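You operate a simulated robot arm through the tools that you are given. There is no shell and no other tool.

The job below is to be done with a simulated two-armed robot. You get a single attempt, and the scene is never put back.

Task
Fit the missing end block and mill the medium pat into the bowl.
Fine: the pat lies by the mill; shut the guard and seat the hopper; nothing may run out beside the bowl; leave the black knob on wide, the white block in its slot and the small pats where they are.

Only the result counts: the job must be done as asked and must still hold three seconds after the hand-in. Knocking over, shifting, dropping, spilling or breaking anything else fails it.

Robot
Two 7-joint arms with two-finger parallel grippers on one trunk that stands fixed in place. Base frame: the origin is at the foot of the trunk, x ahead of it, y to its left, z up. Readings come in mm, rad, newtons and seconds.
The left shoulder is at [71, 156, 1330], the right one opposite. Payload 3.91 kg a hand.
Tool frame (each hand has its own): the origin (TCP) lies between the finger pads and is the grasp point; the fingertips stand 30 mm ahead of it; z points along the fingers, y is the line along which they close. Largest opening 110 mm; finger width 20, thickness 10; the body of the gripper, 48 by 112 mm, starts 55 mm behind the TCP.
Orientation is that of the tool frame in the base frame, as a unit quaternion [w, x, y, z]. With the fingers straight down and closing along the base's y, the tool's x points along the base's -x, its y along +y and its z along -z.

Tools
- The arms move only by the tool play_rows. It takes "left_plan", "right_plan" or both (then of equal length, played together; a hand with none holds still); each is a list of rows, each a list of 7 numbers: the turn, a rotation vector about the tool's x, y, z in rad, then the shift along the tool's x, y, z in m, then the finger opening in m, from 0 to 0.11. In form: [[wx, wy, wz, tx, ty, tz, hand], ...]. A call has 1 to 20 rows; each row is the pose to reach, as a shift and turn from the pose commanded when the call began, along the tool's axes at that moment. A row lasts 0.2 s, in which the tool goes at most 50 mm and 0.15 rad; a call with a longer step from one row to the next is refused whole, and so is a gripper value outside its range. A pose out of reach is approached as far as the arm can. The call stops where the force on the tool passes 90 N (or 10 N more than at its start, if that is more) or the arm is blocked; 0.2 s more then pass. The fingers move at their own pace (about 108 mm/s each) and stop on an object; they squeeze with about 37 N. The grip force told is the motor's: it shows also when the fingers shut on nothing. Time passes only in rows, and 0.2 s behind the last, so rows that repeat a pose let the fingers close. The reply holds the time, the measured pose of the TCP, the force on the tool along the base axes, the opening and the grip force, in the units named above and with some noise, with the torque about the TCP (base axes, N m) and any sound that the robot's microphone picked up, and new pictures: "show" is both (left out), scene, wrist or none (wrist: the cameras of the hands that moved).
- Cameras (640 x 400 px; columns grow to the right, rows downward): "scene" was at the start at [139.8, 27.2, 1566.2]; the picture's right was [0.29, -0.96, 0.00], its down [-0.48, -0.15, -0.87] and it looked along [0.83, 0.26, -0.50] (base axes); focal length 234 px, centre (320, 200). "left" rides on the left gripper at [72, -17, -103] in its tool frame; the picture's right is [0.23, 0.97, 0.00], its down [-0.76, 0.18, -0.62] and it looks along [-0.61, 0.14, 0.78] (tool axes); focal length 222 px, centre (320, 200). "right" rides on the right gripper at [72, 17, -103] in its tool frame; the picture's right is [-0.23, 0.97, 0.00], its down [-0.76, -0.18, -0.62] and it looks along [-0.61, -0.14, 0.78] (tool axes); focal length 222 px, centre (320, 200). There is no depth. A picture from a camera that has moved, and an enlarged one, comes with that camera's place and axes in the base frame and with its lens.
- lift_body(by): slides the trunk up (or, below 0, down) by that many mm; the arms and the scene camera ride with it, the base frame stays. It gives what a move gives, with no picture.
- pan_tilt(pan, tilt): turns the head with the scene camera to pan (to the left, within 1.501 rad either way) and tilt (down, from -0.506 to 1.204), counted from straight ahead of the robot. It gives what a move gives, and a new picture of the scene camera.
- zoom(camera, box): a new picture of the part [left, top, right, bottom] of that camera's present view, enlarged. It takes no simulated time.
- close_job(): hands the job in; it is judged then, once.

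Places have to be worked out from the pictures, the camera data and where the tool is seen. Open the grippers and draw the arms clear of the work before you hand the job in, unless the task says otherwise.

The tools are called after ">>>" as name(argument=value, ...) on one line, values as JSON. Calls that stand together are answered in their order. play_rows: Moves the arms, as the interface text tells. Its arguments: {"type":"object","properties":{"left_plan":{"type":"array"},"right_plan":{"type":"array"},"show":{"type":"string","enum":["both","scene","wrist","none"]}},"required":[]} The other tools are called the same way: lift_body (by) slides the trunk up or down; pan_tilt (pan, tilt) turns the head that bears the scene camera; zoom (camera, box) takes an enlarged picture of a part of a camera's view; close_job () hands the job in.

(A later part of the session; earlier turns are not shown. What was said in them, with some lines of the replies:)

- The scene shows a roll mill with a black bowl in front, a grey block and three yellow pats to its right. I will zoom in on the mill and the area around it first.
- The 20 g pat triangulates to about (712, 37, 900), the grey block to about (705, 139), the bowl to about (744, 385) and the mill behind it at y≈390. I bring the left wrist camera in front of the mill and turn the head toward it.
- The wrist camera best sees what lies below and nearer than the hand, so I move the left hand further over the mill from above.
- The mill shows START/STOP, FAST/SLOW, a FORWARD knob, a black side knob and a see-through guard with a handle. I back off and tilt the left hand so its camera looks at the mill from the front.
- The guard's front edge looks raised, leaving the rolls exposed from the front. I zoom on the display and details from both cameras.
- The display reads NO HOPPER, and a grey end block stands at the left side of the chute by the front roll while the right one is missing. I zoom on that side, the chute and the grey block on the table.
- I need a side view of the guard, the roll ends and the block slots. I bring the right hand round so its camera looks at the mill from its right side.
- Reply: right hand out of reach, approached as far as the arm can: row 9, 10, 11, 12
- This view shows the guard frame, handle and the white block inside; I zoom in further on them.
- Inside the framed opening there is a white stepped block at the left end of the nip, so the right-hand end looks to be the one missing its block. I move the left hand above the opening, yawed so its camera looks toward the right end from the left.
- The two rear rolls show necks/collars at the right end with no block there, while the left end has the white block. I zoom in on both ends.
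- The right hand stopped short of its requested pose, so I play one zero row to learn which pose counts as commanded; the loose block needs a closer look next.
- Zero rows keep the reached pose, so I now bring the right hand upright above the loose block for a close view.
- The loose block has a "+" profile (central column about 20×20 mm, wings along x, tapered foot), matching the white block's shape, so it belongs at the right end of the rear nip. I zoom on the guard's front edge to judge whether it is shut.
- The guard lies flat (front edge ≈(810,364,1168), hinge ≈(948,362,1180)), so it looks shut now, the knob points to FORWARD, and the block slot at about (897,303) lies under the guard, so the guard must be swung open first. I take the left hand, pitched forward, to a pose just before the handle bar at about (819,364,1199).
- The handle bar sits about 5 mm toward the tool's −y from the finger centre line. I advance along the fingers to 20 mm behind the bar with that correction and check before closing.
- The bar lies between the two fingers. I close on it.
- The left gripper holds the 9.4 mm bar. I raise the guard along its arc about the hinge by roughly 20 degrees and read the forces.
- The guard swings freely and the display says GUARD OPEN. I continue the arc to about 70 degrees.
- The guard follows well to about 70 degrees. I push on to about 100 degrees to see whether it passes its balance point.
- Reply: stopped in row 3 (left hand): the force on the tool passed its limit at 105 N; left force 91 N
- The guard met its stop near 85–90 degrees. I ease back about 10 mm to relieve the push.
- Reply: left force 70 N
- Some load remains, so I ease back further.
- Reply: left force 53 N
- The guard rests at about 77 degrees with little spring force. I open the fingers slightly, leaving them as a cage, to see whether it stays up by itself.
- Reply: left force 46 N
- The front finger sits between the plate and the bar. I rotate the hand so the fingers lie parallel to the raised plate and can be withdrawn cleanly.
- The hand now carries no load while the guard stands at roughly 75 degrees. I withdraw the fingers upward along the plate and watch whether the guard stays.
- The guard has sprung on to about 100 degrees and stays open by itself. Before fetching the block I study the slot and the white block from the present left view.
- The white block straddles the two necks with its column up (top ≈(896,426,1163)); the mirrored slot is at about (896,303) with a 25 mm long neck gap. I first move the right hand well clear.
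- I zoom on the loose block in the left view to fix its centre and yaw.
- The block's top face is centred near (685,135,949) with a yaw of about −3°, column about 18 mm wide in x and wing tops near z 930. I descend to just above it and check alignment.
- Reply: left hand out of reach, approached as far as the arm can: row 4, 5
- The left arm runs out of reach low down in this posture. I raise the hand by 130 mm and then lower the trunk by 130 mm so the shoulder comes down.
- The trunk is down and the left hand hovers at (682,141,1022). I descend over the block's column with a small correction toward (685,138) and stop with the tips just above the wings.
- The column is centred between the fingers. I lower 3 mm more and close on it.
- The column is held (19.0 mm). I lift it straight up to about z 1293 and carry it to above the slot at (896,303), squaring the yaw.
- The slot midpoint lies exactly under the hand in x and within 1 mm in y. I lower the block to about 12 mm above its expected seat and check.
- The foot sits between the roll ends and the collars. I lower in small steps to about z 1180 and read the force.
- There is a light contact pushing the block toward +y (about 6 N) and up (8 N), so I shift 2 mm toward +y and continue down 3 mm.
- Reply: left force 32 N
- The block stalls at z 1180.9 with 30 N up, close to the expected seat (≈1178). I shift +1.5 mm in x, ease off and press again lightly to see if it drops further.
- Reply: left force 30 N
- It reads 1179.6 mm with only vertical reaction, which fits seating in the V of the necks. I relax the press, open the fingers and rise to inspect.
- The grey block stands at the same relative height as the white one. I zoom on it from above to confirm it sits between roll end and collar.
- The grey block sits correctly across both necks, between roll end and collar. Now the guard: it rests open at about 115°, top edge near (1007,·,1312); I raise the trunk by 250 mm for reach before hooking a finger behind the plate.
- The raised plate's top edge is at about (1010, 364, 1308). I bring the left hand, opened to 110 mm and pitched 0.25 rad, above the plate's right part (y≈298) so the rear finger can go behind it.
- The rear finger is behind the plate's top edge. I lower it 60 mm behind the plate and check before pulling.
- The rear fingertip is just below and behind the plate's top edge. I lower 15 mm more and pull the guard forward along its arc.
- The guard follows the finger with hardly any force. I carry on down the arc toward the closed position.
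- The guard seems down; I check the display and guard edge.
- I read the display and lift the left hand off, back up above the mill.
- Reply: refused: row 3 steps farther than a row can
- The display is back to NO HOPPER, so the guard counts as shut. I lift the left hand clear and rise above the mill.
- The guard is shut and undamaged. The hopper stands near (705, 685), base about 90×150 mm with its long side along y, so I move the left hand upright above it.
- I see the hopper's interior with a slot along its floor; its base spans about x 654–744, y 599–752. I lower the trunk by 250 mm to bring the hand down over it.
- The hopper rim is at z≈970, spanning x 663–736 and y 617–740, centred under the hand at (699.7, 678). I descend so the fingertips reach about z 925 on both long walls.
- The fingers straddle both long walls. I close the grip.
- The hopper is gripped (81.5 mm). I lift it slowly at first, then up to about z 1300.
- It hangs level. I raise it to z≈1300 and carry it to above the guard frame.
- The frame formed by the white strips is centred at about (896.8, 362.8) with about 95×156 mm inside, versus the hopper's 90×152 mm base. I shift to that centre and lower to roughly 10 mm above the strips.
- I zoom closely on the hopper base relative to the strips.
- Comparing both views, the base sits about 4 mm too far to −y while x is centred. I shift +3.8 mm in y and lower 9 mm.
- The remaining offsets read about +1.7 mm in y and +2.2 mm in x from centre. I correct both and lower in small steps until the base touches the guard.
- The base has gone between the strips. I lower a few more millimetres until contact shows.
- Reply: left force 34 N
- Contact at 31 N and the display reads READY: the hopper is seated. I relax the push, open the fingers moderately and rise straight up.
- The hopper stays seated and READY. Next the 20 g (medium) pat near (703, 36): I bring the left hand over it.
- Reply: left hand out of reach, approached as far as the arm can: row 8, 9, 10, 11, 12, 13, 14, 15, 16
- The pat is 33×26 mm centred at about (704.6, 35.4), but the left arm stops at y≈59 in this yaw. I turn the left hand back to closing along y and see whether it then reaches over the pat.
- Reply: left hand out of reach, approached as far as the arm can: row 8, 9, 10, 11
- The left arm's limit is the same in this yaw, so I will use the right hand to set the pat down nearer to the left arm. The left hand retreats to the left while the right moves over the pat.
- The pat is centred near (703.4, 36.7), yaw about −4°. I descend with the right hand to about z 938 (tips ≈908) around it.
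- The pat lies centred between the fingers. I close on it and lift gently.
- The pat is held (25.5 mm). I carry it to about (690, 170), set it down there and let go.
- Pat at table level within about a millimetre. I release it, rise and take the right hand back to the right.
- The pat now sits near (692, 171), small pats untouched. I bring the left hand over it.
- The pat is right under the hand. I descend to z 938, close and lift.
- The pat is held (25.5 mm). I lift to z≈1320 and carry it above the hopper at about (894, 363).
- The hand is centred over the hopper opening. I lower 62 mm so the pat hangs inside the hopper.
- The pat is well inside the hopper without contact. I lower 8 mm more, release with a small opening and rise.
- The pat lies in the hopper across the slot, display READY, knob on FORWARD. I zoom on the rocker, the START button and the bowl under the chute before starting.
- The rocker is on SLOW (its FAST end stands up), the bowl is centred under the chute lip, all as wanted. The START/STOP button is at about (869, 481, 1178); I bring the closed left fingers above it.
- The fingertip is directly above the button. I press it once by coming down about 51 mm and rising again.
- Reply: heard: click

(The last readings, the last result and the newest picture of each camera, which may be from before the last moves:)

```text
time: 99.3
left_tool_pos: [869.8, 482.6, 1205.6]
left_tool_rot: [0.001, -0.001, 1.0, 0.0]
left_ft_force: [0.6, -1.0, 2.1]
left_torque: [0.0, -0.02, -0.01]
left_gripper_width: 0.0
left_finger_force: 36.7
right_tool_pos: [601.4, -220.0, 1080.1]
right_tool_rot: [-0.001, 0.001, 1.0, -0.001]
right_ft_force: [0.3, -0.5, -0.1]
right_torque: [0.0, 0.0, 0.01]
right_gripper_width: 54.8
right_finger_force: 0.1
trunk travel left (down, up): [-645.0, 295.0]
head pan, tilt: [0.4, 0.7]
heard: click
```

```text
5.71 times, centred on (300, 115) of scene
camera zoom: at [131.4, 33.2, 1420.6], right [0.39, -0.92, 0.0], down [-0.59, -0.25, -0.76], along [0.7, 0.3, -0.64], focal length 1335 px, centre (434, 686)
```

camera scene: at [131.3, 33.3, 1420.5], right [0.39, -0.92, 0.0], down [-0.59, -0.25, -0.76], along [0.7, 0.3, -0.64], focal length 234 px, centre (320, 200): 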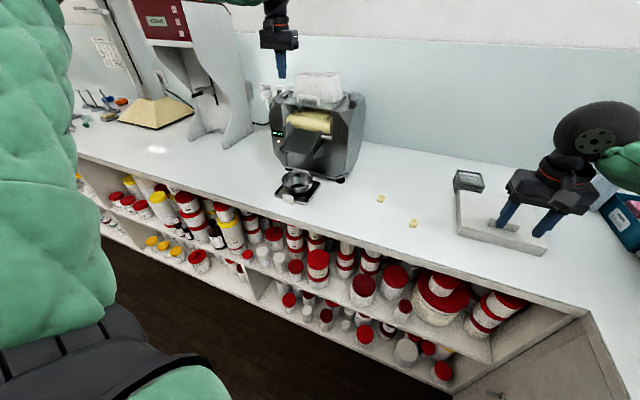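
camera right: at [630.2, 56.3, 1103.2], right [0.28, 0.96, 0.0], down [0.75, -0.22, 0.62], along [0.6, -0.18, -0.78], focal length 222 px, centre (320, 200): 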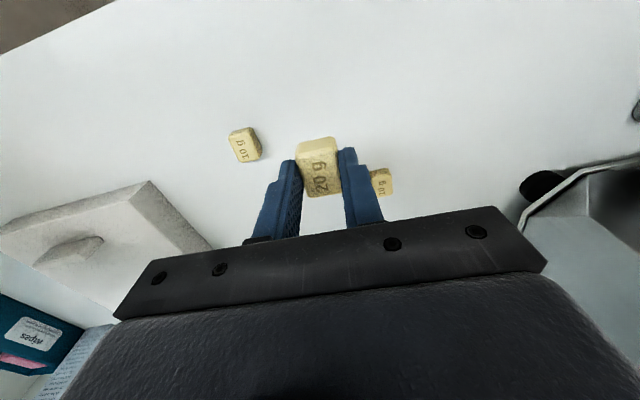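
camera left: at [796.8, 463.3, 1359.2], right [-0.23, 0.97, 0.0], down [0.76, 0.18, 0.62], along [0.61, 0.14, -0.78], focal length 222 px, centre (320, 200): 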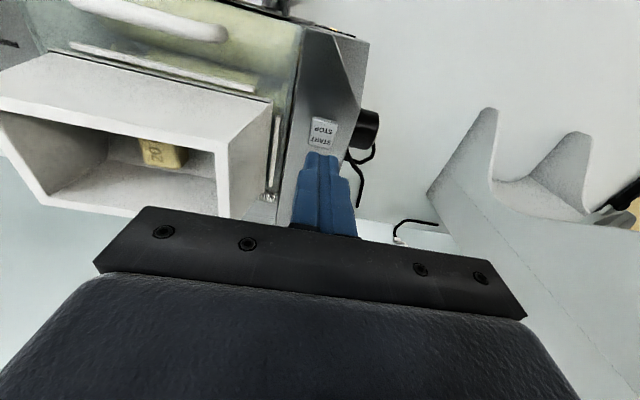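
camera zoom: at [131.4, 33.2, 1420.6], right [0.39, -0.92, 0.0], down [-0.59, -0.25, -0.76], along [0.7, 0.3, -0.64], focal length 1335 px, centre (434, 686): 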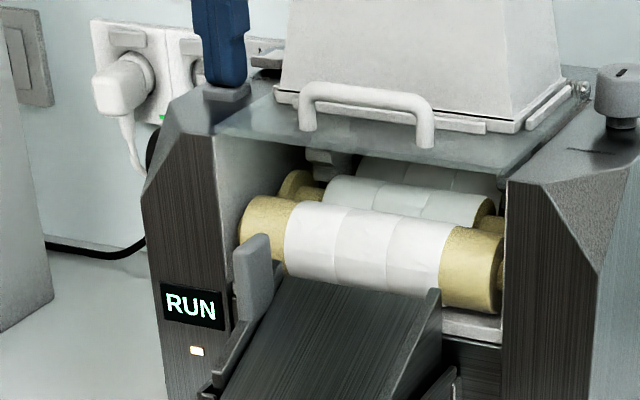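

It clicked and shows RUN, with white material already on the rolls. I lift off the button and watch.

>>> play_rows(left_plan=[[0, 0, 0, 0, 0, -0.02, 0.0], [0, 0, 0, 0, 0, -0.06, 0.0], [0, 0, 0, 0, 0, -0.1, 0.0]], show="none")

>>> zoom(camera="scene", box=[260, 80, 360, 210])

```text
time: 100.1
left_tool_pos: [867.8, 482.3, 1307.9]
left_tool_rot: [0.001, -0.001, 1.0, 0.001]
left_ft_force: [0.2, -0.5, -0.7]
left_torque: [0.01, -0.02, 0.0]
left_gripper_width: 0.0
left_finger_force: 37.1
right_tool_pos: [600.2, -219.6, 1079.9]
right_tool_rot: [0.001, 0.0, 1.0, -0.001]
right_ft_force: [0.1, -0.3, 0.4]
right_torque: [0.0, -0.03, -0.02]
right_gripper_width: 55.3
right_finger_force: 0.1
trunk travel left (down, up): [-645.0, 295.0]
head pan, tilt: [0.4, 0.7]
```

```text
3.08 times, centred on (310, 145) of scene
camera zoom: at [131.1, 32.6, 1420.5], right [0.39, -0.92, 0.0], down [-0.59, -0.25, -0.76], along [0.7, 0.3, -0.64], focal length 719 px, centre (351, 369)
```

zoom: 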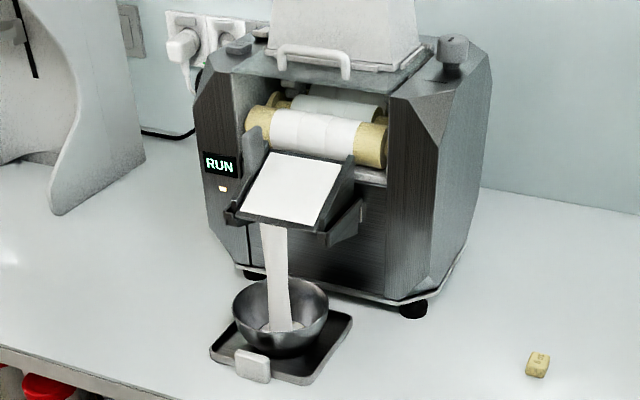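

The paste runs down the chute straight into the bowl. I hold still and let it run, watching.

>>> play_rows(left_plan=[[0, 0, 0, 0, 0, 0, 0.0], [0, 0, 0, 0, 0, 0, 0.0], [0, 0, 0, 0, 0, 0, 0.0], [0, 0, 0, 0, 0, 0, 0.0], [0, 0, 0, 0, 0, 0, 0.0], [0, 0, 0, 0, 0, 0, 0.0], [0, 0, 0, 0, 0, 0, 0.0], [0, 0, 0, 0, 0, 0, 0.0], [0, 0, 0, 0, 0, 0, 0.0], [0, 0, 0, 0, 0, 0, 0.0]], show="none")

>>> zoom(camera="scene", box=[260, 80, 360, 210])

>>> zoom(camera="left", box=[60, 0, 320, 210])

```text
time: 102.3
left_tool_pos: [869.5, 482.7, 1307.2]
left_tool_rot: [0.001, -0.001, 1.0, 0.0]
left_ft_force: [0.2, -1.0, -0.1]
left_torque: [0.02, -0.02, 0.01]
left_gripper_width: 0.0
left_finger_force: 36.9
right_tool_pos: [600.9, -219.4, 1079.3]
right_tool_rot: [0.0, 0.0, 1.0, -0.001]
right_ft_force: [0.4, 0.6, 0.2]
right_torque: [0.01, 0.0, 0.02]
right_gripper_width: 54.7
right_finger_force: 0.0
trunk travel left (down, up): [-645.0, 295.0]
head pan, tilt: [0.4, 0.7]
```

```text
3.08 times, centred on (310, 145) of scene
camera zoom: at [131.6, 33.3, 1420.5], right [0.39, -0.92, 0.0], down [-0.59, -0.25, -0.76], along [0.7, 0.3, -0.64], focal length 719 px, centre (351, 369)
```

zoom: 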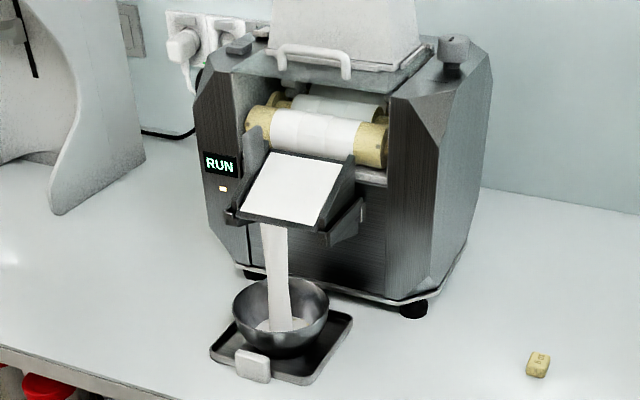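

```text
1.90 times, centred on (190, 105) of left
camera zoom: at [796.2, 465.5, 1409.7], right [-0.23, 0.97, 0.0], down [0.76, 0.18, 0.62], along [0.61, 0.14, -0.78], focal length 423 px, centre (568, 381)
```

zoom: 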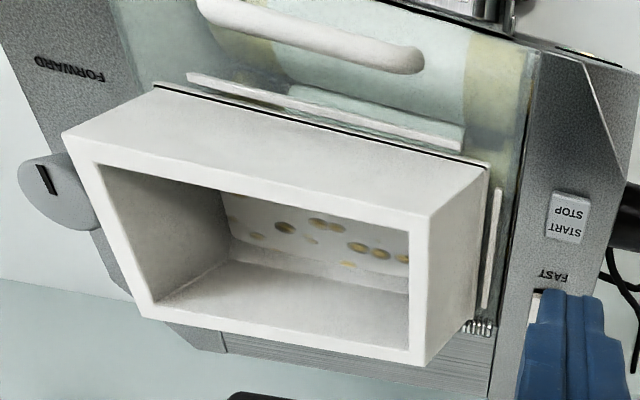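

The hopper still holds some material while the mill runs. I wait longer.

>>> play_rows(left_plan=[[0, 0, 0, 0, 0, 0, 0.0], [0, 0, 0, 0, 0, 0, 0.0], [0, 0, 0, 0, 0, 0, 0.0], [0, 0, 0, 0, 0, 0, 0.0], [0, 0, 0, 0, 0, 0, 0.0], [0, 0, 0, 0, 0, 0, 0.0], [0, 0, 0, 0, 0, 0, 0.0], [0, 0, 0, 0, 0, 0, 0.0], [0, 0, 0, 0, 0, 0, 0.0], [0, 0, 0, 0, 0, 0, 0.0], [0, 0, 0, 0, 0, 0, 0.0], [0, 0, 0, 0, 0, 0, 0.0], [0, 0, 0, 0, 0, 0, 0.0], [0, 0, 0, 0, 0, 0, 0.0], [0, 0, 0, 0, 0, 0, 0.0], [0, 0, 0, 0, 0, 0, 0.0], [0, 0, 0, 0, 0, 0, 0.0], [0, 0, 0, 0, 0, 0, 0.0], [0, 0, 0, 0, 0, 0, 0.0], [0, 0, 0, 0, 0, 0, 0.0]], show="none")

>>> zoom(camera="scene", box=[260, 80, 360, 210])

>>> zoom(camera="left", box=[60, 0, 320, 210])

```text
time: 106.5
left_tool_pos: [868.4, 482.6, 1306.6]
left_tool_rot: [0.001, 0.0, 1.0, 0.0]
left_ft_force: [0.6, -1.1, 0.2]
left_torque: [-0.04, 0.01, 0.0]
left_gripper_width: 0.0
left_finger_force: 36.5
right_tool_pos: [601.1, -219.7, 1079.2]
right_tool_rot: [0.0, 0.0, 1.0, -0.001]
right_ft_force: [-0.7, -0.5, 1.1]
right_torque: [-0.02, 0.0, 0.0]
right_gripper_width: 54.9
right_finger_force: 0.1
trunk travel left (down, up): [-645.0, 295.0]
head pan, tilt: [0.4, 0.7]
```

```text
3.08 times, centred on (310, 145) of scene
camera zoom: at [131.6, 33.2, 1420.5], right [0.39, -0.92, 0.0], down [-0.59, -0.25, -0.76], along [0.7, 0.3, -0.64], focal length 719 px, centre (351, 369)
```

zoom: 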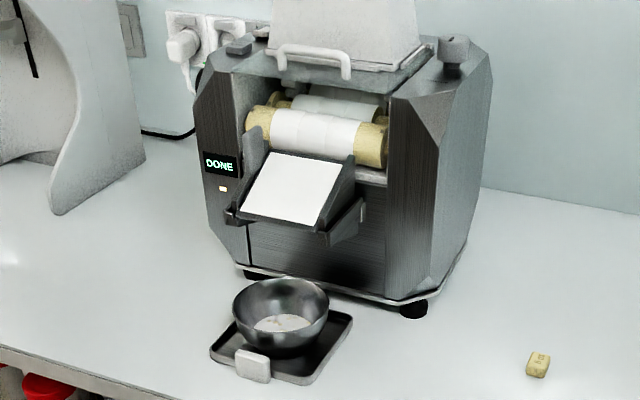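

```text
1.90 times, centred on (190, 105) of left
camera zoom: at [796.2, 465.5, 1409.7], right [-0.23, 0.97, 0.0], down [0.76, 0.18, 0.62], along [0.61, 0.14, -0.78], focal length 423 px, centre (568, 381)
```

zoom: 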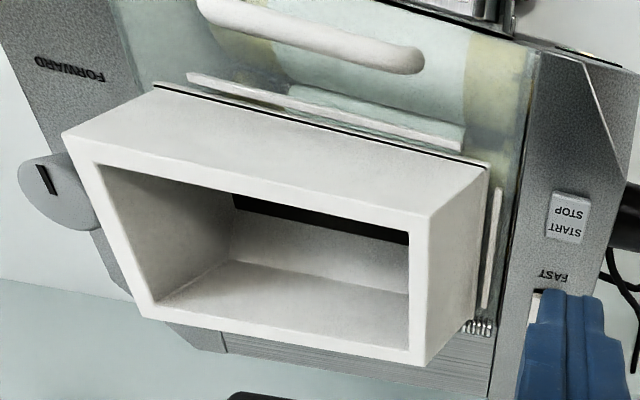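

The display shows DONE, the hopper is empty and the bowl holds the product. I check the bowl, tray and surroundings closely.

>>> zoom(camera="scene", box=[270, 160, 325, 210])

>>> zoom(camera="scene", box=[285, 90, 350, 150])

>>> zoom(camera="scene", box=[260, 140, 440, 240])

```text
8.00 times, centred on (298, 185) of scene
camera zoom: at [131.6, 33.2, 1420.5], right [0.39, -0.92, 0.0], down [-0.59, -0.25, -0.76], along [0.7, 0.3, -0.64], focal length 1869 px, centre (500, 320)
```

zoom: 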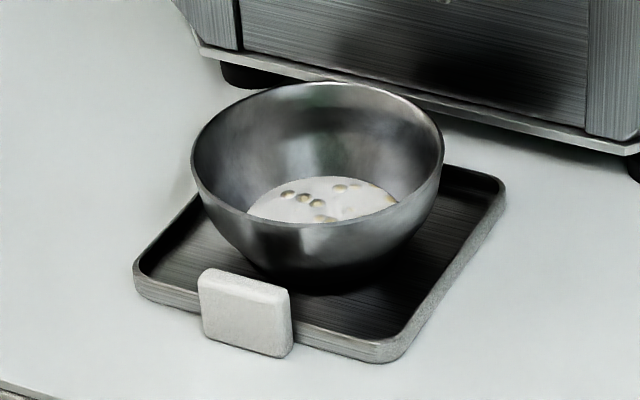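

```text
6.67 times, centred on (318, 120) of scene
camera zoom: at [131.6, 33.2, 1420.5], right [0.39, -0.92, 0.0], down [-0.59, -0.25, -0.76], along [0.7, 0.3, -0.64], focal length 1558 px, centre (337, 733)
```

zoom: 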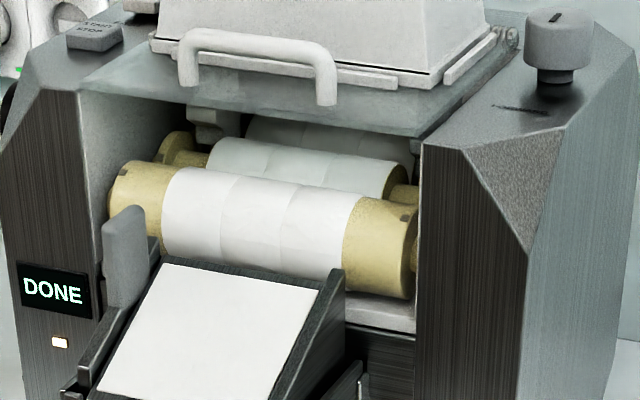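

```text
3.56 times, centred on (350, 190) of scene
camera zoom: at [131.6, 33.2, 1420.5], right [0.39, -0.92, 0.0], down [-0.59, -0.25, -0.76], along [0.7, 0.3, -0.64], focal length 831 px, centre (213, 236)
```

zoom: 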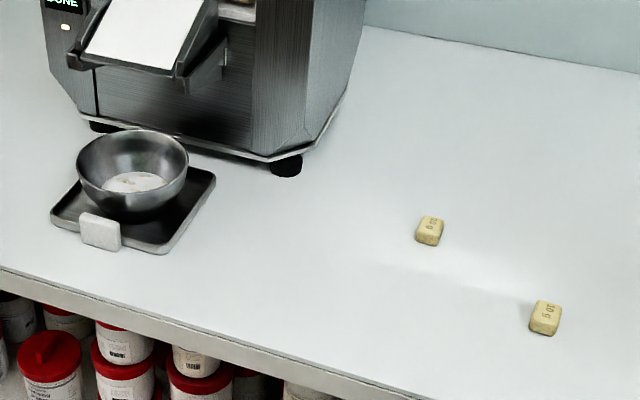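

Everything has run into the bowl; the tray, bench and small pats are clean and untouched, and the white block is in its slot. I draw both arms clear and open the grippers.

>>> play_rows(left_plan=[[0, 0, 0, 0.01, 0, -0.04, 0.0], [0, 0, 0, 0.04, 0, -0.07, 0.0], [0, 0, 0, 0.085, 0, -0.093, 0.02], [0, 0, 0, 0.13, 0.01, -0.093, 0.05], [0, 0, 0, 0.175, 0.02, -0.093, 0.09], [0, 0, 0, 0.22, 0.03, -0.093, 0.11], [0, 0, 0, 0.25, 0.05, -0.093, 0.11], [0, 0, 0, 0.25, 0.05, -0.093, 0.11]], right_plan=[[0, 0, 0, 0, 0, -0.03, 0.055], [0, 0, 0, 0, 0, -0.06, 0.07], [0, 0, 0, 0, 0, -0.1, 0.09], [0, 0, 0, 0, 0, -0.13, 0.11], [0, 0, 0, 0, 0, -0.13, 0.11], [0, 0, 0, 0, 0, -0.13, 0.11], [0, 0, 0, 0, 0, -0.13, 0.11], [0, 0, 0, 0, 0, -0.13, 0.11]], show="scene")

>>> zoom(camera="scene", box=[250, 60, 370, 210])

```text
refused: row 3 steps farther than a row can; nothing moved
```

```text
2.67 times, centred on (310, 135) of scene
camera zoom: at [131.6, 33.2, 1420.5], right [0.39, -0.92, 0.0], down [-0.59, -0.25, -0.76], along [0.7, 0.3, -0.64], focal length 623 px, centre (347, 373)
```

zoom: 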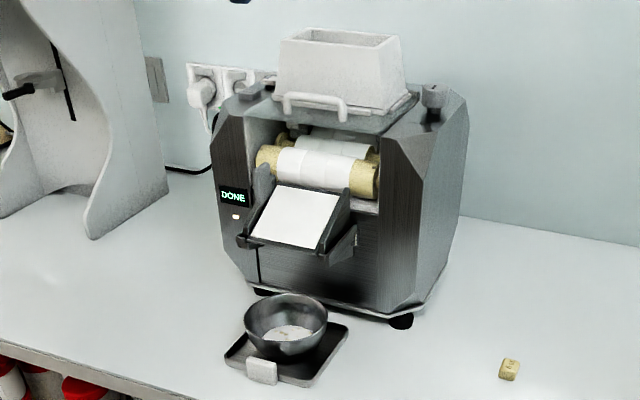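

One step was slightly too long, so I resend the retreat with shorter steps.

>>> play_rows(left_plan=[[0, 0, 0, 0.005, 0, -0.035, 0.0], [0, 0, 0, 0.03, 0, -0.07, 0.0], [0, 0, 0, 0.07, 0, -0.093, 0.02], [0, 0, 0, 0.115, 0.005, -0.093, 0.05], [0, 0, 0, 0.16, 0.015, -0.093, 0.09], [0, 0, 0, 0.205, 0.03, -0.093, 0.11], [0, 0, 0, 0.25, 0.045, -0.093, 0.11], [0, 0, 0, 0.25, 0.045, -0.093, 0.11]], right_plan=[[0, 0, 0, 0, 0, -0.03, 0.055], [0, 0, 0, 0, 0, -0.06, 0.07], [0, 0, 0, 0, 0, -0.1, 0.09], [0, 0, 0, 0, 0, -0.13, 0.11], [0, 0, 0, 0, 0, -0.13, 0.11], [0, 0, 0, 0, 0, -0.13, 0.11], [0, 0, 0, 0, 0, -0.13, 0.11], [0, 0, 0, 0, 0, -0.13, 0.11]], show="scene")

>>> zoom(camera="scene", box=[250, 60, 370, 210])

```text
time: 108.3
left_tool_pos: [620.9, 526.3, 1397.6]
left_tool_rot: [0.001, 0.0, 1.0, 0.001]
left_ft_force: [0.5, -0.7, 0.2]
left_torque: [0.04, 0.06, 0.0]
left_gripper_width: 110.0
left_finger_force: 0.0
right_tool_pos: [600.9, -221.7, 1207.9]
right_tool_rot: [-0.001, -0.001, 1.0, -0.001]
right_ft_force: [-0.1, -0.2, -0.5]
right_torque: [-0.01, 0.03, 0.0]
right_gripper_width: 109.8
right_finger_force: 0.0
trunk travel left (down, up): [-645.0, 295.0]
head pan, tilt: [0.4, 0.7]
camera scene: at [133.3, 32.4, 1420.3], right [0.39, -0.92, 0.0], down [-0.59, -0.25, -0.76], along [0.7, 0.3, -0.65], focal length 234 px, centre (320, 200)
```

scene: 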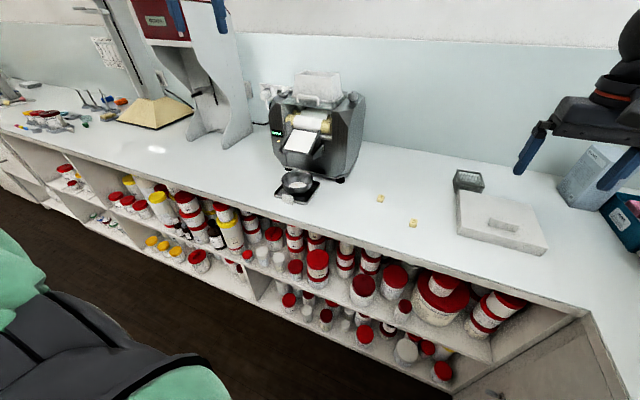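

```text
2.67 times, centred on (310, 135) of scene
camera zoom: at [133.3, 32.4, 1420.3], right [0.39, -0.92, 0.0], down [-0.59, -0.25, -0.76], along [0.7, 0.3, -0.65], focal length 623 px, centre (347, 373)
```

zoom: 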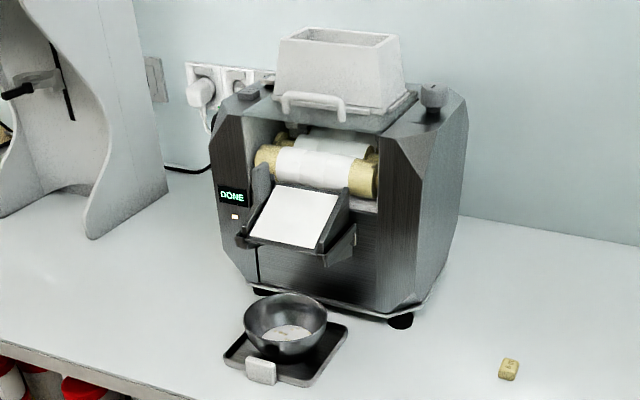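

The mill shows DONE, the paste is in the bowl, and the guard is shut with the hopper seated. The black knob, white block and small pats are as they were, and both arms are clear with grippers open. I hand the job in.

>>> close_job()

```text
The job is handed in.
```

The job is handed in. The 20 g pat, the medium one, has been milled into the bowl and the mill shows DONE.

- **End block:** the loose grey block is fitted at the right end of the two rear rolls, opposite the white block. I opened the guard to fit it.
- **Guard and hopper:** the guard is shut again and the hopper is seated. The display read READY before I pressed START.
- **Milling:** I ran it with the direction knob on FORWARD and the rocker on SLOW, as I found them. All the paste ran down the chute into the bowl, and I saw none on the tray or bench.
- **Left alone:** I didn't touch the black knob, the white block or the two 10 g pats.

**Fineness:** the paste in the bowl shows a few yellow specks. I took "Fine:" as heading the detailed instructions, so I ran a single pass on the wide setting you asked for. If you meant the paste had to be finely milled, this may be too coarse.

**Guard stop:** while opening the guard I ran it against its stop at about 105 N, then eased off. It still swung and shut normally afterwards, and I saw no damage.

Both arms are clear of the work with the grippers open.
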